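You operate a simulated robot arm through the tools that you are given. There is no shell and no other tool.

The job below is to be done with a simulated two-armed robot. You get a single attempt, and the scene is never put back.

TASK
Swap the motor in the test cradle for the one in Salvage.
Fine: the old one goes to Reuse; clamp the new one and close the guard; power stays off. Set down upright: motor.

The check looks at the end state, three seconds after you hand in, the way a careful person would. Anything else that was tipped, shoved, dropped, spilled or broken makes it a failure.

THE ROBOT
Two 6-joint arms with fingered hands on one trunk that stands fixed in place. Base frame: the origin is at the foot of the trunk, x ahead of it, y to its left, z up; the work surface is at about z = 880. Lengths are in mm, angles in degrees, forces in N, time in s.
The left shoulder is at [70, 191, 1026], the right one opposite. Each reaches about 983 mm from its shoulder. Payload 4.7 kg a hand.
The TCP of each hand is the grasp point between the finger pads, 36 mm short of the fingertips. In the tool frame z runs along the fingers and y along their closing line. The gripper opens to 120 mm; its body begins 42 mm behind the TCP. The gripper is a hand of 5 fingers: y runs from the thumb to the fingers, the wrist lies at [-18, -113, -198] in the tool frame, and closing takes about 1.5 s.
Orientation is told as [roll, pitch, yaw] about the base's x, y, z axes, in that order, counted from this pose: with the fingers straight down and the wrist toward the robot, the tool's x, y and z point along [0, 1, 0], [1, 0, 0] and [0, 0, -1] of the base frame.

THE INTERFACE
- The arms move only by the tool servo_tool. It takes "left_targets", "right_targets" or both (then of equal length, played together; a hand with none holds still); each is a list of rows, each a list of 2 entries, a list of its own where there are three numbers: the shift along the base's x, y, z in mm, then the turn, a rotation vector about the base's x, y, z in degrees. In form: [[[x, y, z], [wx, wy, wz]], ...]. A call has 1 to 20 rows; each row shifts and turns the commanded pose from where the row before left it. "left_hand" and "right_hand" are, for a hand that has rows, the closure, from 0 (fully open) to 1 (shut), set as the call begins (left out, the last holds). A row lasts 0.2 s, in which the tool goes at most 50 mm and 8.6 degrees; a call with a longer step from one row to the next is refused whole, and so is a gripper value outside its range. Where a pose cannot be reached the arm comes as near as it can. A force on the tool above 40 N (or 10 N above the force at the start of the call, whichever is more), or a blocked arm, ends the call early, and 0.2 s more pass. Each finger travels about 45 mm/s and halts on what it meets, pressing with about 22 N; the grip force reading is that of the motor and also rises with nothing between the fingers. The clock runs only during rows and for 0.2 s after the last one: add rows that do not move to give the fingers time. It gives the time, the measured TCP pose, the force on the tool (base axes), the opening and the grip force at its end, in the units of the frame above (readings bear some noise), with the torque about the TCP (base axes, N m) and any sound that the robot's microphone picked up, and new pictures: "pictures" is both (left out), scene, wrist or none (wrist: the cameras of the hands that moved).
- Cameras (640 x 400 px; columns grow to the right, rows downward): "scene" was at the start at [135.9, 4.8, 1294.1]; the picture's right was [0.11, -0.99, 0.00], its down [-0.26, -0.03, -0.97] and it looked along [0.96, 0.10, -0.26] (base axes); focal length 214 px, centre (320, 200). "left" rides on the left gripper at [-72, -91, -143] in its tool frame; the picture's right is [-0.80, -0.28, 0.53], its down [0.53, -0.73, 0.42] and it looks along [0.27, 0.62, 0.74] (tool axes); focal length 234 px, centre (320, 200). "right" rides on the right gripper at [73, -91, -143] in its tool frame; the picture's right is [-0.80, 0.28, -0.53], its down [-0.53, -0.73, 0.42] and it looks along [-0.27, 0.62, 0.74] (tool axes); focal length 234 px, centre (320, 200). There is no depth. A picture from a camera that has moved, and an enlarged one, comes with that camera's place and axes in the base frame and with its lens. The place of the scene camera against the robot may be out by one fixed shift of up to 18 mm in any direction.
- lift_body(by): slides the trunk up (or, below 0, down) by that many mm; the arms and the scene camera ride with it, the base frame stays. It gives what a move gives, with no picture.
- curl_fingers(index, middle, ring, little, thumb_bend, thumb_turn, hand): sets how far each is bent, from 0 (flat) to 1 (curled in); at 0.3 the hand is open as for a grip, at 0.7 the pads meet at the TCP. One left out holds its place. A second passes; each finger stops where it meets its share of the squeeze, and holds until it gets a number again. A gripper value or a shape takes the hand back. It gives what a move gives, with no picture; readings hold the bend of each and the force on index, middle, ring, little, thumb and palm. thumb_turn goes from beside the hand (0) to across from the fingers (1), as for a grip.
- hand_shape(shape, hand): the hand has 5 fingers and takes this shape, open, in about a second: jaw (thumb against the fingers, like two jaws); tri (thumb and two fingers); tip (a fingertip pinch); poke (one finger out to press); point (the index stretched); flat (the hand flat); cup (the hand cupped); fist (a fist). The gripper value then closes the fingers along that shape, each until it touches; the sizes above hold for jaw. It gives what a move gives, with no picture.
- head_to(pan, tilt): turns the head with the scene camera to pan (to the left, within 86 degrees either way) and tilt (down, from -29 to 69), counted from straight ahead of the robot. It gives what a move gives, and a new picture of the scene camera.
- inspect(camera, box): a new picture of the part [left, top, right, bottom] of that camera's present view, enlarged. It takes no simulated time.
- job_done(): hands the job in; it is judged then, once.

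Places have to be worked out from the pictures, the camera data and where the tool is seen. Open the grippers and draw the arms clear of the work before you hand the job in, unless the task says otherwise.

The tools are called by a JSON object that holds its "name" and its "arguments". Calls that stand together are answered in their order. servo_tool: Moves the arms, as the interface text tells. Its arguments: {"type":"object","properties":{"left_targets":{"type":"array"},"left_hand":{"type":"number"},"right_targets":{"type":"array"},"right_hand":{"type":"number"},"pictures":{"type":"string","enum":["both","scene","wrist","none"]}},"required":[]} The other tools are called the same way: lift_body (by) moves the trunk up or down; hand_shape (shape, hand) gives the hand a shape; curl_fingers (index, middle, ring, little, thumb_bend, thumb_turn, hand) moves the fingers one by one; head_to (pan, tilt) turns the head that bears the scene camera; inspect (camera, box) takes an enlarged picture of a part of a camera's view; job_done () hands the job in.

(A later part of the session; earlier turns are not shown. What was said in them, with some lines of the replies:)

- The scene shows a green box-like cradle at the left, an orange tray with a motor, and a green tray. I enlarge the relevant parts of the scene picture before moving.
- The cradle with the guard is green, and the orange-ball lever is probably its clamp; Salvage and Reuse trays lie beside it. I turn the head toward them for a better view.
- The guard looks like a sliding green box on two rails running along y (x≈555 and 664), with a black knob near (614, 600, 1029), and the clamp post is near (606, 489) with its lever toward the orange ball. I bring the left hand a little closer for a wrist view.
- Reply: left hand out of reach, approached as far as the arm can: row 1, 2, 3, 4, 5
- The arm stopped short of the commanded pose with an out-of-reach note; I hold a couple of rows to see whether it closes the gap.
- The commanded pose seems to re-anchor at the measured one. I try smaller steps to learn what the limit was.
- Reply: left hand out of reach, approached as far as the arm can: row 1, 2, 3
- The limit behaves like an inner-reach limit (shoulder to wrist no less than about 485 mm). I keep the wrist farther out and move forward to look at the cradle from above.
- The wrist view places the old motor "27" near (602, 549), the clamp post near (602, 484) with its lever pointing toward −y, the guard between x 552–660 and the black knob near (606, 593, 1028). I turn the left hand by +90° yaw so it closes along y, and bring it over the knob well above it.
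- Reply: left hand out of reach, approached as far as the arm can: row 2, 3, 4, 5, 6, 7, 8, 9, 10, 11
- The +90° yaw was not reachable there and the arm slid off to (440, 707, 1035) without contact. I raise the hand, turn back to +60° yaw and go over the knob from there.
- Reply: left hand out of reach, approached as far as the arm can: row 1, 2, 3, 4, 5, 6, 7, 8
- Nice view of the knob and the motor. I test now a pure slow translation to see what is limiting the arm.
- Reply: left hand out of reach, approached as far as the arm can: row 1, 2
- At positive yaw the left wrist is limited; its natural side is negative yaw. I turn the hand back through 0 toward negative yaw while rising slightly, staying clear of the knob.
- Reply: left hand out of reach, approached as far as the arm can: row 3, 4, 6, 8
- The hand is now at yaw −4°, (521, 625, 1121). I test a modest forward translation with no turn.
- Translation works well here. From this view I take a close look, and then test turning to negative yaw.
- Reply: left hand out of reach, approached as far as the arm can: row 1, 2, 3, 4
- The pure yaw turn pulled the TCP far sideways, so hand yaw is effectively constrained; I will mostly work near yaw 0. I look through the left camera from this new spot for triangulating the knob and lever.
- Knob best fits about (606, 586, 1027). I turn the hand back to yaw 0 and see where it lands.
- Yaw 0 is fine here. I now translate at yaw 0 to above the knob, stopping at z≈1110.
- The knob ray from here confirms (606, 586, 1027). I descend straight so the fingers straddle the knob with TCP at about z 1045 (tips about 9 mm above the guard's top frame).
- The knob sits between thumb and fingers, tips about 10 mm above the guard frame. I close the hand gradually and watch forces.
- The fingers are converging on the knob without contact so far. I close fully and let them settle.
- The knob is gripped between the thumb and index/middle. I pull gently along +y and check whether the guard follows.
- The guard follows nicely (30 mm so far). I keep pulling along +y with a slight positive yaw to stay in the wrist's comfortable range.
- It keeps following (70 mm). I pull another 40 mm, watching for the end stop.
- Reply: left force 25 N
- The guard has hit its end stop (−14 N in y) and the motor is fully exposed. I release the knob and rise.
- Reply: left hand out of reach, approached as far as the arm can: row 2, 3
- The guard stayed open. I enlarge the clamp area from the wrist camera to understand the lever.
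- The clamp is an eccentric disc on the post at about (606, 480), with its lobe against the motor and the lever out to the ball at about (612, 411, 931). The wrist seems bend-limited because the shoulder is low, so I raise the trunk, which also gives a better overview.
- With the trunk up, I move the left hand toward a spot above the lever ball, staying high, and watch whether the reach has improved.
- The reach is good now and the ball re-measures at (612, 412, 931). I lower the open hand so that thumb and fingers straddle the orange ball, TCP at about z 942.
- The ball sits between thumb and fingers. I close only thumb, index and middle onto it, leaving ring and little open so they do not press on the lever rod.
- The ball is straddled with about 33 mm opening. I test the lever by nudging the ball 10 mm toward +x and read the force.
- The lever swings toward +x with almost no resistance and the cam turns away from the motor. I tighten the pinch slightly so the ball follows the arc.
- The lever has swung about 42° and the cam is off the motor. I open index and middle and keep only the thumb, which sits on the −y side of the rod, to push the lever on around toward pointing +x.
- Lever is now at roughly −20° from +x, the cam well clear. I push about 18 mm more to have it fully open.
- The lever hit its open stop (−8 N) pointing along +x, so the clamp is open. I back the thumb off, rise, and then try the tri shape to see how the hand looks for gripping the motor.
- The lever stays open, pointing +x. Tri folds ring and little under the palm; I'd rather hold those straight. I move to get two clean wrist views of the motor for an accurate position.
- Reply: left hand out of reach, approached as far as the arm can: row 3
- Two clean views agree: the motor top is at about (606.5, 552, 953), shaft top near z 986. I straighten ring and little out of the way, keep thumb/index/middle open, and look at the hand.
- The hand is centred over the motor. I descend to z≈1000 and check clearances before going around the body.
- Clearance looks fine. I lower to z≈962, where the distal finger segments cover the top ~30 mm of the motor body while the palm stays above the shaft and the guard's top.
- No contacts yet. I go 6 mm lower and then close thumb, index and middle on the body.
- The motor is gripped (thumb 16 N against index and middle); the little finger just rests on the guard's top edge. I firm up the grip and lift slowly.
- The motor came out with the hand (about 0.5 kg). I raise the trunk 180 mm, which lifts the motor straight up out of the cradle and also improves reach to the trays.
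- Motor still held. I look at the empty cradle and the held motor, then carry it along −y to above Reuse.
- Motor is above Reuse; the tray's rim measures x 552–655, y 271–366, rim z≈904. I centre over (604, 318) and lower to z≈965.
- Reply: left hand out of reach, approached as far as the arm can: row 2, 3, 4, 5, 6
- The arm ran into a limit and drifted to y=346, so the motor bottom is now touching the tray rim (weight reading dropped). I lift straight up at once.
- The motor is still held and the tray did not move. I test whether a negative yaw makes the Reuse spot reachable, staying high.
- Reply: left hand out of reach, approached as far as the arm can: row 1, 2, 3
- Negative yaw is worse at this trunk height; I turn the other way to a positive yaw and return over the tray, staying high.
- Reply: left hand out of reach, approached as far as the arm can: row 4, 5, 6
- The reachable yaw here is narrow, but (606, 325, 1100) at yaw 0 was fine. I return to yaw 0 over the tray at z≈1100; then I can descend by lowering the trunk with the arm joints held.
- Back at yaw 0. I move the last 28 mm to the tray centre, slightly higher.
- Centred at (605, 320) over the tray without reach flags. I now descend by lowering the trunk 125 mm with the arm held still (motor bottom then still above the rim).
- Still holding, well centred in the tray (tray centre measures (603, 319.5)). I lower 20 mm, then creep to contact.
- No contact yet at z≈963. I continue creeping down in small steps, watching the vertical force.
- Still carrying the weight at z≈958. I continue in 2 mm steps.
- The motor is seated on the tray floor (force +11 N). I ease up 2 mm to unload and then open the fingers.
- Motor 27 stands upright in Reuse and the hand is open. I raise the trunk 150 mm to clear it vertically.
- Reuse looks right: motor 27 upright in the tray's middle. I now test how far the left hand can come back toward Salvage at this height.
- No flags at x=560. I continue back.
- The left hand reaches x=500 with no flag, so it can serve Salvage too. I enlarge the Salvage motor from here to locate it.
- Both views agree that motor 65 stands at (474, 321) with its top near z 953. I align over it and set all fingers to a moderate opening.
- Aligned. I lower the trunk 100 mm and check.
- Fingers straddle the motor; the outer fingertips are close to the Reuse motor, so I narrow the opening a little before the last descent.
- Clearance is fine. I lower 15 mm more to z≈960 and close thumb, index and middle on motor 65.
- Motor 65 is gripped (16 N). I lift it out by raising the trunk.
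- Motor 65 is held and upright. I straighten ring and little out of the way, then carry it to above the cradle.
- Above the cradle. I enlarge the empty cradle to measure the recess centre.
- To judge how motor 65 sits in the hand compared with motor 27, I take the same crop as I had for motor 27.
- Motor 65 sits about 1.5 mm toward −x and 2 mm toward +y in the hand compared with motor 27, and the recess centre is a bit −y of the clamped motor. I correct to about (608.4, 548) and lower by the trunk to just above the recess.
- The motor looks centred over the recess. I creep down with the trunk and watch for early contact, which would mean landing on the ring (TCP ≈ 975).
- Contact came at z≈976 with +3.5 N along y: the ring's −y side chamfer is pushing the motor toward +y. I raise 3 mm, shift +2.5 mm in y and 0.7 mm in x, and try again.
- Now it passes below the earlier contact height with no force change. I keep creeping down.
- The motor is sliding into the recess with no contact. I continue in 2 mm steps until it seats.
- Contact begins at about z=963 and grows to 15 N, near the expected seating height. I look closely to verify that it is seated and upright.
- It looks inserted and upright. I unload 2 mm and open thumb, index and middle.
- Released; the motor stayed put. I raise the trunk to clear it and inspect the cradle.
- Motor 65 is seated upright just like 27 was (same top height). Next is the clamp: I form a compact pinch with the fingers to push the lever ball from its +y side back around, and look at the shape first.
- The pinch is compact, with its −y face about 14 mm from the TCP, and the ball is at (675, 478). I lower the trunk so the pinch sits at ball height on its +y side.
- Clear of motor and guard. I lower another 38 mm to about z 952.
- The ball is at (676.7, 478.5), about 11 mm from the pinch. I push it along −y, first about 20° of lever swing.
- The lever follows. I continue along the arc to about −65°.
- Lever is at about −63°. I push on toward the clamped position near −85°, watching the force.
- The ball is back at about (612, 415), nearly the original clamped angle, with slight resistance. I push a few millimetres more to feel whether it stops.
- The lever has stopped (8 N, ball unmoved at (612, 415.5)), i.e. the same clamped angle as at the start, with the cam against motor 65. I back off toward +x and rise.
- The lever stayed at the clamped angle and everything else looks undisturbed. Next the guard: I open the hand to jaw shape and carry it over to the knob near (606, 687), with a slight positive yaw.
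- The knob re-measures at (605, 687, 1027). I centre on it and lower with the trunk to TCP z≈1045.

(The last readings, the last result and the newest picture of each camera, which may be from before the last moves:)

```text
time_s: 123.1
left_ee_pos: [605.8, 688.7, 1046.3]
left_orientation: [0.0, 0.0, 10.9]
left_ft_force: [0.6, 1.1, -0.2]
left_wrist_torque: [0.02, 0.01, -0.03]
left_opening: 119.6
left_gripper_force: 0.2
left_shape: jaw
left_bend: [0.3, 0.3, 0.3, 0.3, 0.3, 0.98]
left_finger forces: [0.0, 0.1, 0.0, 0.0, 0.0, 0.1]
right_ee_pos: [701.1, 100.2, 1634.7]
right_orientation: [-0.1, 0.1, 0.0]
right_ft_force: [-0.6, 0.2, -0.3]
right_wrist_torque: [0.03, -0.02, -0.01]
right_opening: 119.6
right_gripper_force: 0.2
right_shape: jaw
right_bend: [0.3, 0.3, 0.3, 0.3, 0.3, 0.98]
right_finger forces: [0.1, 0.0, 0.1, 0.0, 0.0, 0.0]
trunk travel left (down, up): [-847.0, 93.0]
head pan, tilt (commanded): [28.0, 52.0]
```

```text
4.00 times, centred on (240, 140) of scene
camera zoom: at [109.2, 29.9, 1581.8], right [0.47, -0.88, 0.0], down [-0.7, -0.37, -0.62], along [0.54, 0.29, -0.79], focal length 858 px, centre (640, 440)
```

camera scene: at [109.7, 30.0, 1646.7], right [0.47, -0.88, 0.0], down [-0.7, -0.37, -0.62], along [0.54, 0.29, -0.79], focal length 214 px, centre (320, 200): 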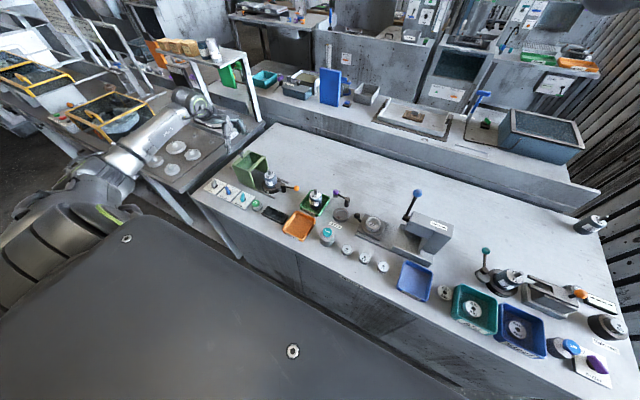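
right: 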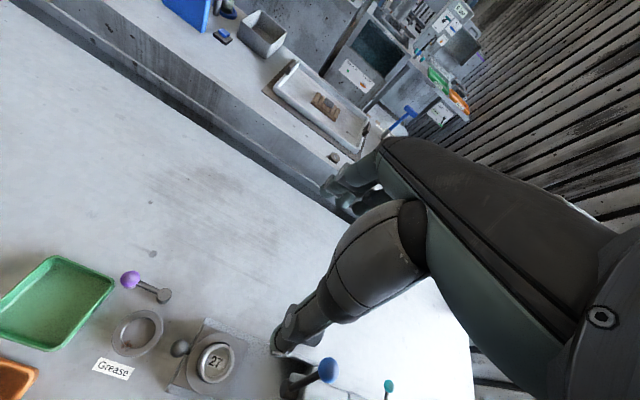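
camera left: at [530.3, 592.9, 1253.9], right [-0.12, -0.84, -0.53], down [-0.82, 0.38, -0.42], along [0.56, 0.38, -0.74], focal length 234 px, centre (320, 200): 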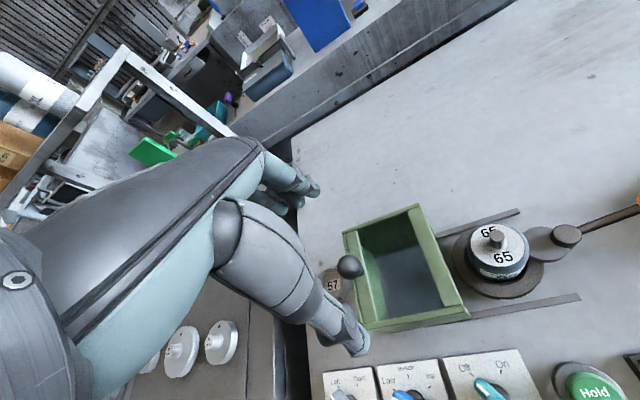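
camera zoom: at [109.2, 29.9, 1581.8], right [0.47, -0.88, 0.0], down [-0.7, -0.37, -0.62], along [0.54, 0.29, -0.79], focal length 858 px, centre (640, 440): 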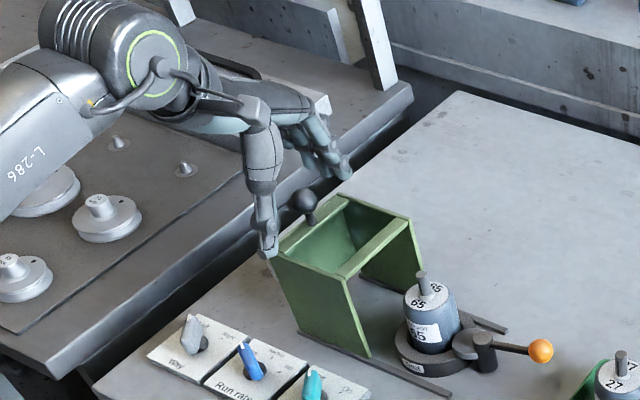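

The knob is between thumb and fingers as before. I close the hand on it.

{"name": "servo_tool", "arguments": {"left_targets": [[[0, 0, 0], [0, 0, 0]], [[0, 0, 0], [0, 0, 0]], [[0, 0, 0], [0, 0, 0]], [[0, 0, 0], [0, 0, 0]], [[0, 0, 0], [0, 0, 0]], [[0, 0, 0], [0, 0, 0]], [[0, 0, 0], [0, 0, 0]], [[0, 0, 0], [0, 0, 0]]], "left_hand": 1.0, "pictures": "wrist"}}

{"name": "servo_tool", "arguments": {"left_targets": [[[0, -4, 0], [0, 0, 0]], [[0, -8, 0], [0, 0, -1]], [[0, -8, 0], [0, 0, -1]], [[0, -8, 0], [0, 0, -1]], [[0, 0, 0], [0, 0, 0]]], "pictures": "wrist"}}

{"name": "inspect", "arguments": {"camera": "scene", "box": [190, 90, 290, 190]}}

```text
time_s: 124.9
left_ee_pos: [604.2, 689.9, 1044.1]
left_orientation: [0.0, 0.2, 10.8]
left_ft_force: [-4.3, -0.9, -4.1]
left_wrist_torque: [-0.07, 0.05, -0.02]
left_opening: 8.1
left_gripper_force: 22.1
left_shape: jaw
left_bend: [0.72, 0.7, 0.7, 0.7, 0.75, 1.0]
left_finger forces: [9.4, 2.9, 0.0, 0.0, 17.7, 0.0]
right_ee_pos: [700.6, 101.6, 1633.9]
right_orientation: [0.1, -0.1, 0.1]
right_ft_force: [-1.0, -0.1, -0.3]
right_wrist_torque: [0.02, 0.0, 0.03]
right_opening: 120.0
right_gripper_force: 0.1
right_shape: jaw
right_bend: [0.3, 0.3, 0.3, 0.3, 0.3, 0.98]
right_finger forces: [0.0, 0.0, 0.0, 0.0, 0.1, 0.0]
trunk travel left (down, up): [-847.0, 93.0]
head pan, tilt (commanded): [28.0, 52.0]
camera left: at [529.2, 601.7, 1187.6], right [-0.12, -0.84, -0.52], down [-0.82, 0.38, -0.42], along [0.56, 0.38, -0.74], focal length 234 px, centre (320, 200)
```

left: 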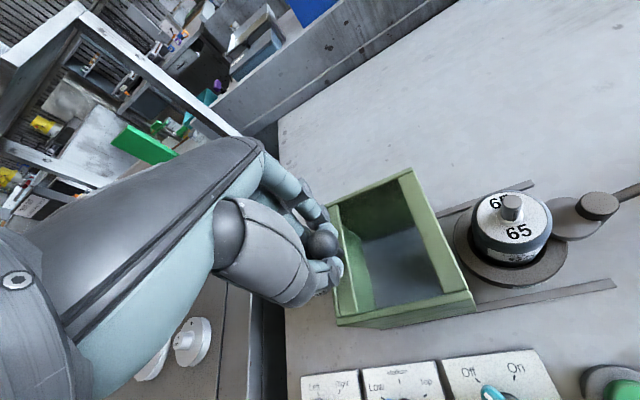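

```text
time_s: 126.1
left_ee_pos: [605.1, 663.9, 1044.7]
left_orientation: [-0.1, 0.0, 7.9]
left_ft_force: [-8.3, 0.7, -11.3]
left_wrist_torque: [0.01, 0.07, 0.0]
left_opening: 7.8
left_gripper_force: 22.1
left_shape: jaw
left_bend: [0.72, 0.7, 0.7, 0.7, 0.74, 1.0]
left_finger forces: [10.1, 4.3, 0.0, 0.1, 20.6, 0.0]
right_ee_pos: [700.8, 102.6, 1634.9]
right_orientation: [-0.1, 0.0, 0.0]
right_ft_force: [0.2, -0.3, 0.2]
right_wrist_torque: [-0.03, 0.0, 0.0]
right_opening: 119.7
right_gripper_force: 0.1
right_shape: jaw
right_bend: [0.3, 0.3, 0.3, 0.3, 0.3, 0.98]
right_finger forces: [0.1, 0.0, 0.0, 0.1, 0.0, 0.0]
trunk travel left (down, up): [-847.0, 93.0]
head pan, tilt (commanded): [28.0, 52.0]
camera left: at [524.9, 578.6, 1187.8], right [-0.17, -0.84, -0.52], down [-0.8, 0.43, -0.42], along [0.58, 0.35, -0.74], focal length 234 px, centre (320, 200)
```

left: 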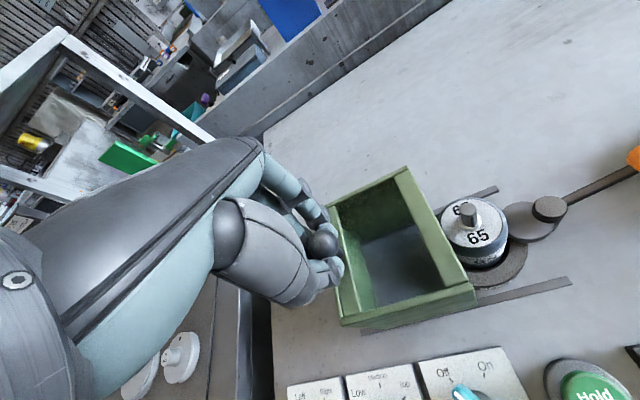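

```text
4.00 times, centred on (240, 140) of scene
camera zoom: at [109.2, 31.9, 1581.6], right [0.47, -0.88, 0.0], down [-0.7, -0.37, -0.62], along [0.54, 0.29, -0.79], focal length 858 px, centre (640, 440)
```

zoom: 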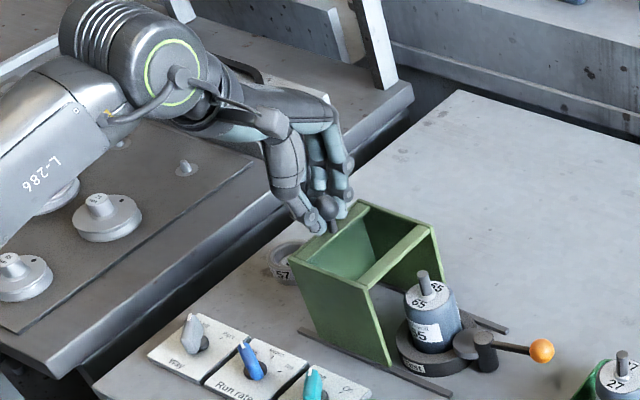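

The guard follows smoothly. I continue pulling it along −y over the motor, reducing the yaw back to 0.

{"name": "servo_tool", "arguments": {"left_targets": [[[0, -8, 0], [0, 0, -1]], [[0, -8, 0], [0, 0, -1]], [[0, -8, 0], [0, 0, -1]], [[0, -8, 0], [0, 0, -1]], [[0, -8, 0], [0, 0, -1]], [[0, 0, 0], [0, 0, 0]]], "pictures": "wrist"}}

{"name": "inspect", "arguments": {"camera": "scene", "box": [190, 90, 290, 190]}}

```text
time_s: 127.5
left_ee_pos: [605.5, 622.4, 1045.4]
left_orientation: [-0.1, 0.0, 2.9]
left_ft_force: [-9.6, -1.4, -13.5]
left_wrist_torque: [-0.01, 0.18, 0.09]
left_opening: 7.8
left_gripper_force: 22.0
left_shape: jaw
left_bend: [0.72, 0.7, 0.7, 0.7, 0.74, 1.0]
left_finger forces: [11.1, 3.4, 0.1, 0.0, 21.3, 0.1]
right_ee_pos: [700.4, 103.1, 1634.2]
right_orientation: [-0.1, 0.0, 0.0]
right_ft_force: [0.0, -0.7, -0.4]
right_wrist_torque: [-0.01, 0.0, 0.01]
right_opening: 119.8
right_gripper_force: 0.1
right_shape: jaw
right_bend: [0.3, 0.3, 0.3, 0.3, 0.3, 0.98]
right_finger forces: [0.0, 0.0, 0.0, 0.0, 0.0, 0.1]
trunk travel left (down, up): [-847.0, 93.0]
head pan, tilt (commanded): [28.0, 52.0]
camera left: at [518.1, 545.9, 1188.0], right [-0.24, -0.82, -0.52], down [-0.76, 0.49, -0.43], along [0.61, 0.3, -0.74], focal length 234 px, centre (320, 200)
```

left: 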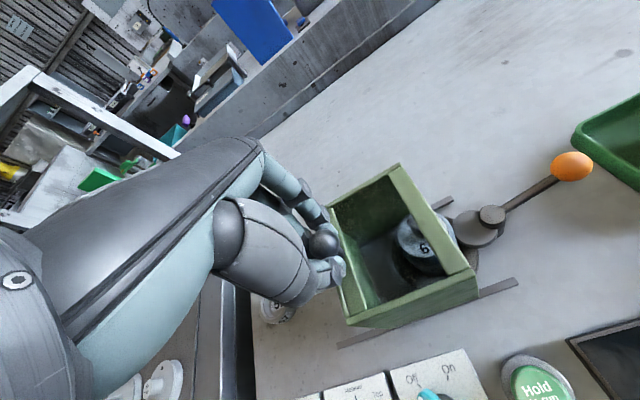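

```text
4.00 times, centred on (240, 140) of scene
camera zoom: at [109.3, 32.0, 1581.6], right [0.47, -0.88, 0.0], down [-0.7, -0.37, -0.61], along [0.54, 0.29, -0.79], focal length 858 px, centre (640, 440)
```

zoom: 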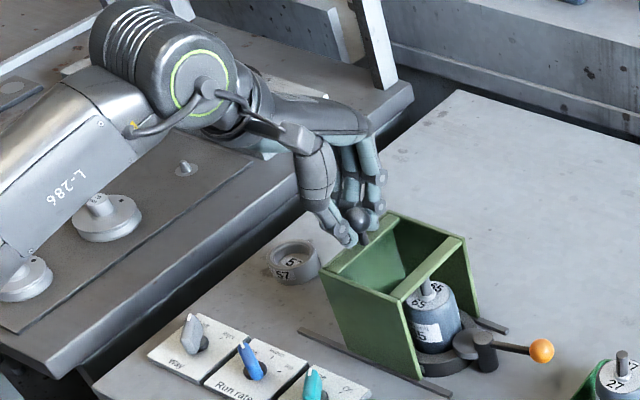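

About 34 mm remain. I pull on to the closed stop with smaller steps.

{"name": "servo_tool", "arguments": {"left_targets": [[[0, -7, 0], [0, 0, -1]], [[0, -7, 0], [0, 0, -1]], [[0, -7, 0], [0, 0, -0.9]], [[0, -6, 0], [0, 0, 0]], [[0, -4, 0], [0, 0, 0]], [[0, -3, 0], [0, 0, 0]], [[0, 0, 0], [0, 0, 0]]], "pictures": "wrist"}}

{"name": "inspect", "arguments": {"camera": "scene", "box": [200, 90, 300, 190]}}

```text
time_s: 129.1
left_ee_pos: [604.8, 589.6, 1044.4]
left_orientation: [0.1, 0.1, 0.1]
left_ft_force: [-8.0, 10.5, -9.1]
left_wrist_torque: [0.23, 0.14, 0.15]
left_opening: 7.7
left_gripper_force: 22.5
left_shape: jaw
left_bend: [0.72, 0.7, 0.7, 0.7, 0.74, 1.0]
left_finger forces: [10.1, 8.2, 0.0, 0.0, 19.4, 0.0]
right_ee_pos: [699.9, 104.3, 1633.7]
right_orientation: [-0.1, 0.0, 0.0]
right_ft_force: [0.1, 0.1, 0.3]
right_wrist_torque: [0.0, 0.0, 0.01]
right_opening: 119.7
right_gripper_force: 0.1
right_shape: jaw
right_bend: [0.3, 0.3, 0.3, 0.3, 0.3, 0.98]
right_finger forces: [0.0, 0.0, 0.0, 0.0, 0.0, 0.0]
trunk travel left (down, up): [-847.0, 93.0]
head pan, tilt (commanded): [28.0, 52.0]
camera left: at [514.4, 517.4, 1187.5], right [-0.28, -0.8, -0.53], down [-0.73, 0.53, -0.42], along [0.62, 0.27, -0.74], focal length 234 px, centre (320, 200)
```

left: 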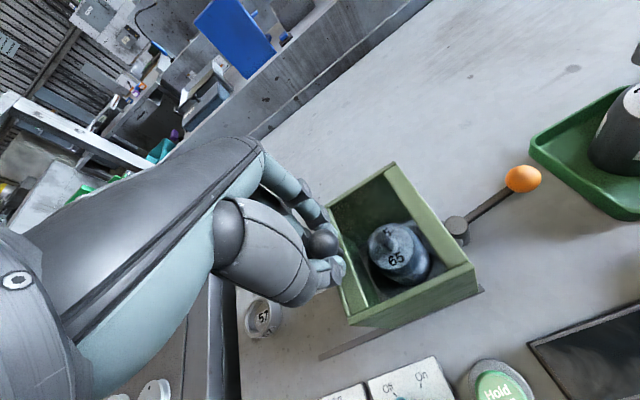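

```text
4.00 times, centred on (250, 140) of scene
camera zoom: at [109.5, 33.2, 1581.6], right [0.47, -0.88, 0.0], down [-0.7, -0.37, -0.61], along [0.54, 0.29, -0.79], focal length 858 px, centre (600, 440)
```

zoom: 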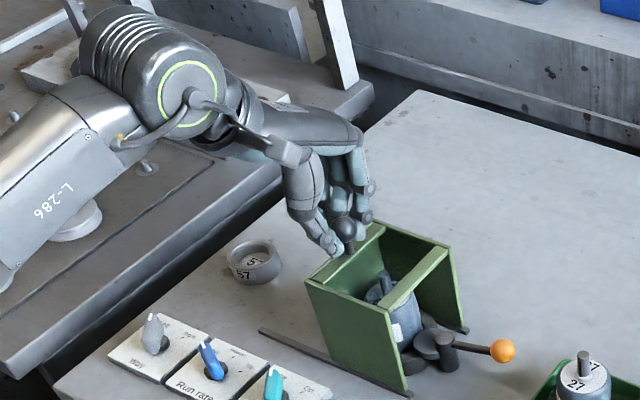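

The guard met its closed stop (+10 N in y) at the same place as at the start. I release the knob and rise.

{"name": "servo_tool", "arguments": {"left_targets": [[[0, 0, 0], [0, 0, 0]], [[0, 0, 0], [0, 0, 0]], [[0, 0, 0], [0, 0, 0]], [[0, 0, 0], [0, 0, 0]], [[0, 0, 0], [0, 0, 0]], [[0, 0, 0], [0, 0, 0]], [[0, 0, 0], [0, 0, 0]], [[0, 0, 0], [0, 0, 0]]], "left_hand": 0.0, "pictures": "none"}}

{"name": "lift_body", "arguments": {"by": 85}}

{"name": "inspect", "arguments": {"camera": "left", "box": [300, 150, 540, 340]}}

{"name": "inspect", "arguments": {"camera": "scene", "box": [190, 120, 330, 220]}}

```text
time_s: 130.9
left_ee_pos: [605.6, 587.7, 1045.3]
left_orientation: [0.0, 0.1, 0.0]
left_ft_force: [0.4, 0.7, 0.5]
left_wrist_torque: [-0.01, -0.02, 0.03]
left_opening: 119.6
left_gripper_force: 0.1
left_shape: jaw
left_bend: [0.3, 0.3, 0.3, 0.3, 0.3, 0.98]
left_finger forces: [0.0, 0.1, 0.0, 0.0, 0.0, 0.0]
right_ee_pos: [700.6, 100.9, 1633.7]
right_orientation: [0.0, 0.1, 0.0]
right_ft_force: [-0.3, 0.3, -0.3]
right_wrist_torque: [0.01, -0.01, 0.0]
right_opening: 119.9
right_gripper_force: 0.0
right_shape: jaw
right_bend: [0.3, 0.3, 0.3, 0.3, 0.3, 0.98]
right_finger forces: [0.0, 0.1, 0.1, 0.0, 0.0, 0.0]
trunk travel left (down, up): [-847.0, 93.0]
head pan, tilt (commanded): [28.0, 52.0]
```

```text
time_s: 132.1
left_ee_pos: [606.4, 587.5, 1130.3]
left_orientation: [0.0, 0.0, 0.1]
left_ft_force: [0.0, 0.0, -0.5]
left_wrist_torque: [-0.01, 0.0, 0.01]
left_opening: 119.8
left_gripper_force: 0.1
left_shape: jaw
left_bend: [0.3, 0.3, 0.3, 0.3, 0.3, 0.98]
left_finger forces: [0.0, 0.0, 0.0, 0.1, 0.1, 0.0]
right_ee_pos: [701.2, 100.7, 1720.0]
right_orientation: [0.0, 0.0, 0.0]
right_ft_force: [0.1, 0.1, 0.1]
right_wrist_torque: [0.0, 0.03, 0.01]
right_opening: 119.8
right_gripper_force: 0.1
right_shape: jaw
right_bend: [0.3, 0.3, 0.3, 0.3, 0.3, 0.98]
right_finger forces: [0.1, 0.0, 0.1, 0.0, 0.1, 0.1]
trunk travel left (down, up): [-932.0, 8.0]
head pan, tilt (commanded): [28.0, 52.0]
```

```text
2.11 times, centred on (420, 245) of left
camera zoom: at [514.8, 514.3, 1273.6], right [-0.28, -0.8, -0.53], down [-0.73, 0.53, -0.42], along [0.62, 0.27, -0.74], focal length 493 px, centre (110, 105)
```

zoom: 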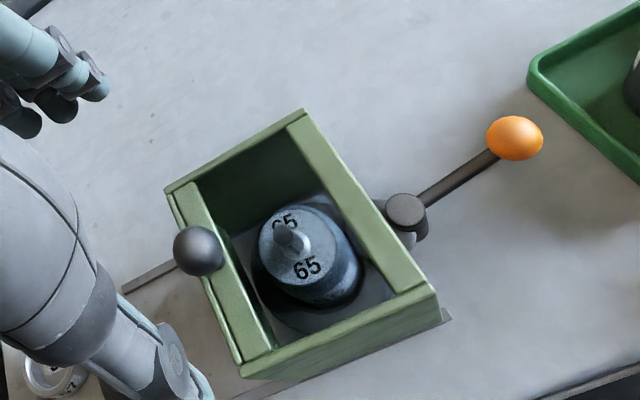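

```text
4.00 times, centred on (260, 170) of scene
camera zoom: at [109.6, 30.1, 1666.6], right [0.47, -0.88, 0.0], down [-0.7, -0.37, -0.62], along [0.54, 0.29, -0.79], focal length 858 px, centre (560, 320)
```

zoom: 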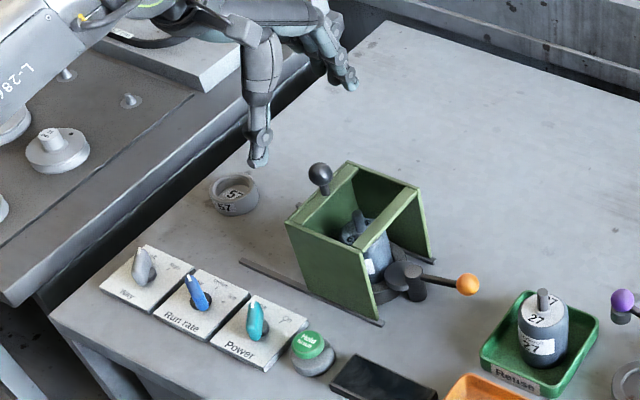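

The guard is closed (corner at y≈503 as at the start), the clamp lever is in place, and the power switch untouched. I withdraw the left hand up and back, clear of the work.

{"name": "servo_tool", "arguments": {"left_targets": [[[0, 0, 40], [0, 0, 0]], [[0, 0, 45], [0, 0, 0]], [[-10, -5, 45], [0, 0, 0]], [[-15, -10, 40], [0, 0, 0]], [[-20, -10, 40], [0, 0, 0]], [[-25, -10, 35], [0, 0, 0]], [[-25, -10, 35], [0, 0, 0]], [[0, 0, 0], [0, 0, 0]]], "left_hand": 0.0, "pictures": "both"}}

```text
time_s: 133.9
left_ee_pos: [521.0, 523.4, 1419.0]
left_orientation: [0.0, 0.1, -0.1]
left_ft_force: [-0.3, -0.4, 0.0]
left_wrist_torque: [0.0, -0.01, -0.03]
left_opening: 119.7
left_gripper_force: 0.0
left_shape: jaw
left_bend: [0.3, 0.3, 0.3, 0.3, 0.3, 0.98]
left_finger forces: [0.1, 0.0, 0.1, 0.1, 0.1, 0.0]
left hand out of reach, approached as far as the arm can: row 7
right_ee_pos: [701.6, 98.0, 1720.1]
right_orientation: [0.1, 0.0, -0.2]
right_ft_force: [0.2, 0.9, 0.3]
right_wrist_torque: [0.01, 0.0, -0.01]
right_opening: 119.8
right_gripper_force: 0.1
right_shape: jaw
right_bend: [0.3, 0.3, 0.3, 0.3, 0.3, 0.98]
right_finger forces: [0.0, 0.0, 0.0, 0.0, 0.1, 0.1]
trunk travel left (down, up): [-932.0, 8.0]
head pan, tilt (commanded): [28.0, 52.0]
camera scene: at [110.1, 27.4, 1666.7], right [0.47, -0.88, 0.0], down [-0.7, -0.37, -0.62], along [0.54, 0.29, -0.79], focal length 214 px, centre (320, 200)
camera left: at [429.5, 450.4, 1560.9], right [-0.28, -0.8, -0.53], down [-0.73, 0.53, -0.42], along [0.62, 0.27, -0.74], focal length 234 px, centre (320, 200)
```

scene: 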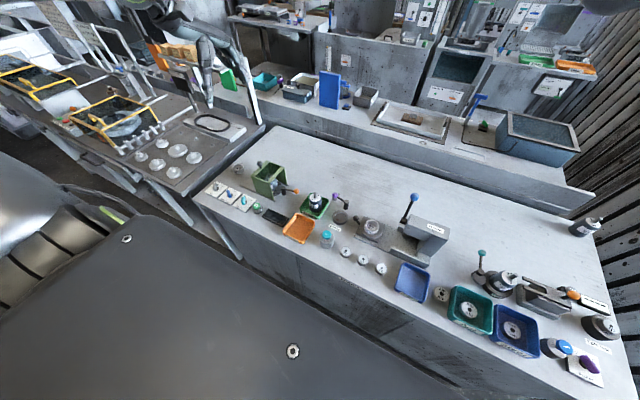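
left: 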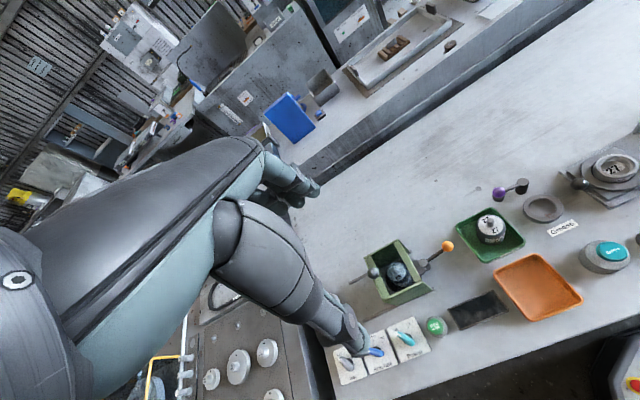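

The arms are clear. I take a last close look at the cradle, Reuse, and the controls before handing in.

{"name": "inspect", "arguments": {"camera": "scene", "box": [200, 145, 350, 245]}}

{"name": "inspect", "arguments": {"camera": "scene", "box": [205, 150, 285, 215]}}

{"name": "inspect", "arguments": {"camera": "left", "box": [330, 190, 490, 380]}}

```text
4.00 times, centred on (275, 195) of scene
camera zoom: at [110.1, 27.4, 1666.7], right [0.47, -0.88, 0.0], down [-0.7, -0.37, -0.62], along [0.54, 0.29, -0.79], focal length 858 px, centre (500, 220)
```

zoom: 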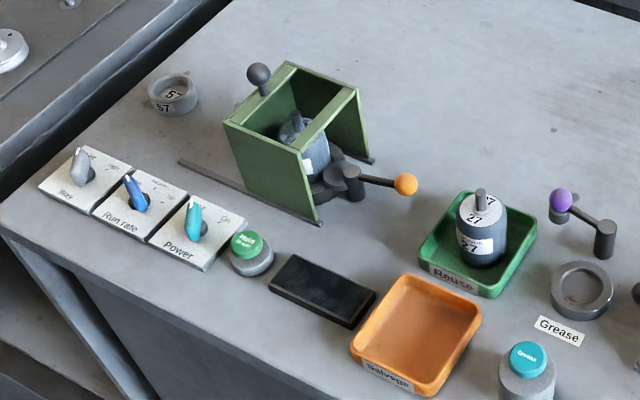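

```text
6.15 times, centred on (245, 182) of scene
camera zoom: at [110.1, 27.4, 1666.7], right [0.47, -0.88, 0.0], down [-0.7, -0.37, -0.62], along [0.54, 0.29, -0.79], focal length 1320 px, centre (782, 308)
```

zoom: 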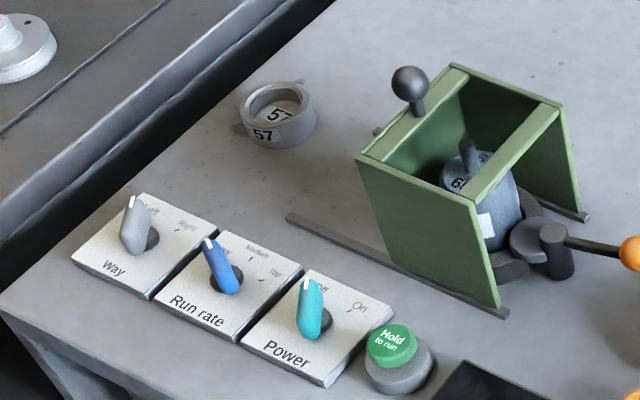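

```text
2.11 times, centred on (410, 285) of left
camera zoom: at [429.5, 450.4, 1560.9], right [-0.28, -0.8, -0.53], down [-0.73, 0.53, -0.42], along [0.62, 0.27, -0.74], focal length 493 px, centre (130, 21)
```

zoom: 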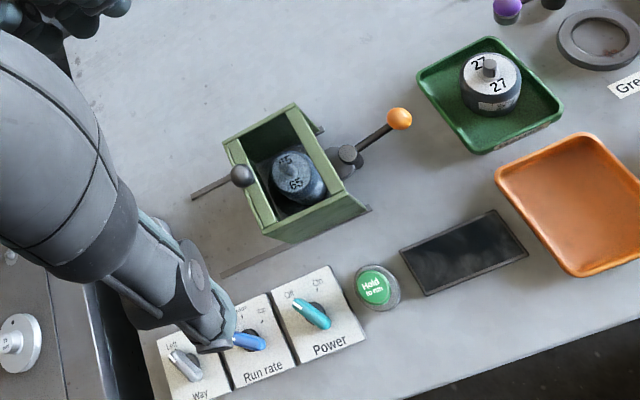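

Everything checks out: motor 65 is clamped in the cradle with the guard closed, motor 27 stands upright in Reuse, Power points to Off, and both hands are open and clear. I hand the job in.

{"name": "job_done", "arguments": {}}

```text
The job is handed in.
```

I swapped the motors and handed the job in. I don't have the check's result.

- **Test cradle:** motor 65, from Salvage, is seated upright. The clamp lever is back at its original clamped angle and resting against its stop. The guard is closed against its stop, in the same place as at the start.
- **Reuse:** motor 27, the old one, stands upright in the middle of the tray.
- **Power:** I never touched the switch, and it still points to Off.
- **Rest of the bench:** on the first try at lowering motor 27, it briefly rested on the rim of the Reuse tray. I lifted it straight off, and the tray did not move. My final pictures show nothing else moved or tipped.

Both hands are open and raised clear of the work. The trunk is still raised near the top of its travel.
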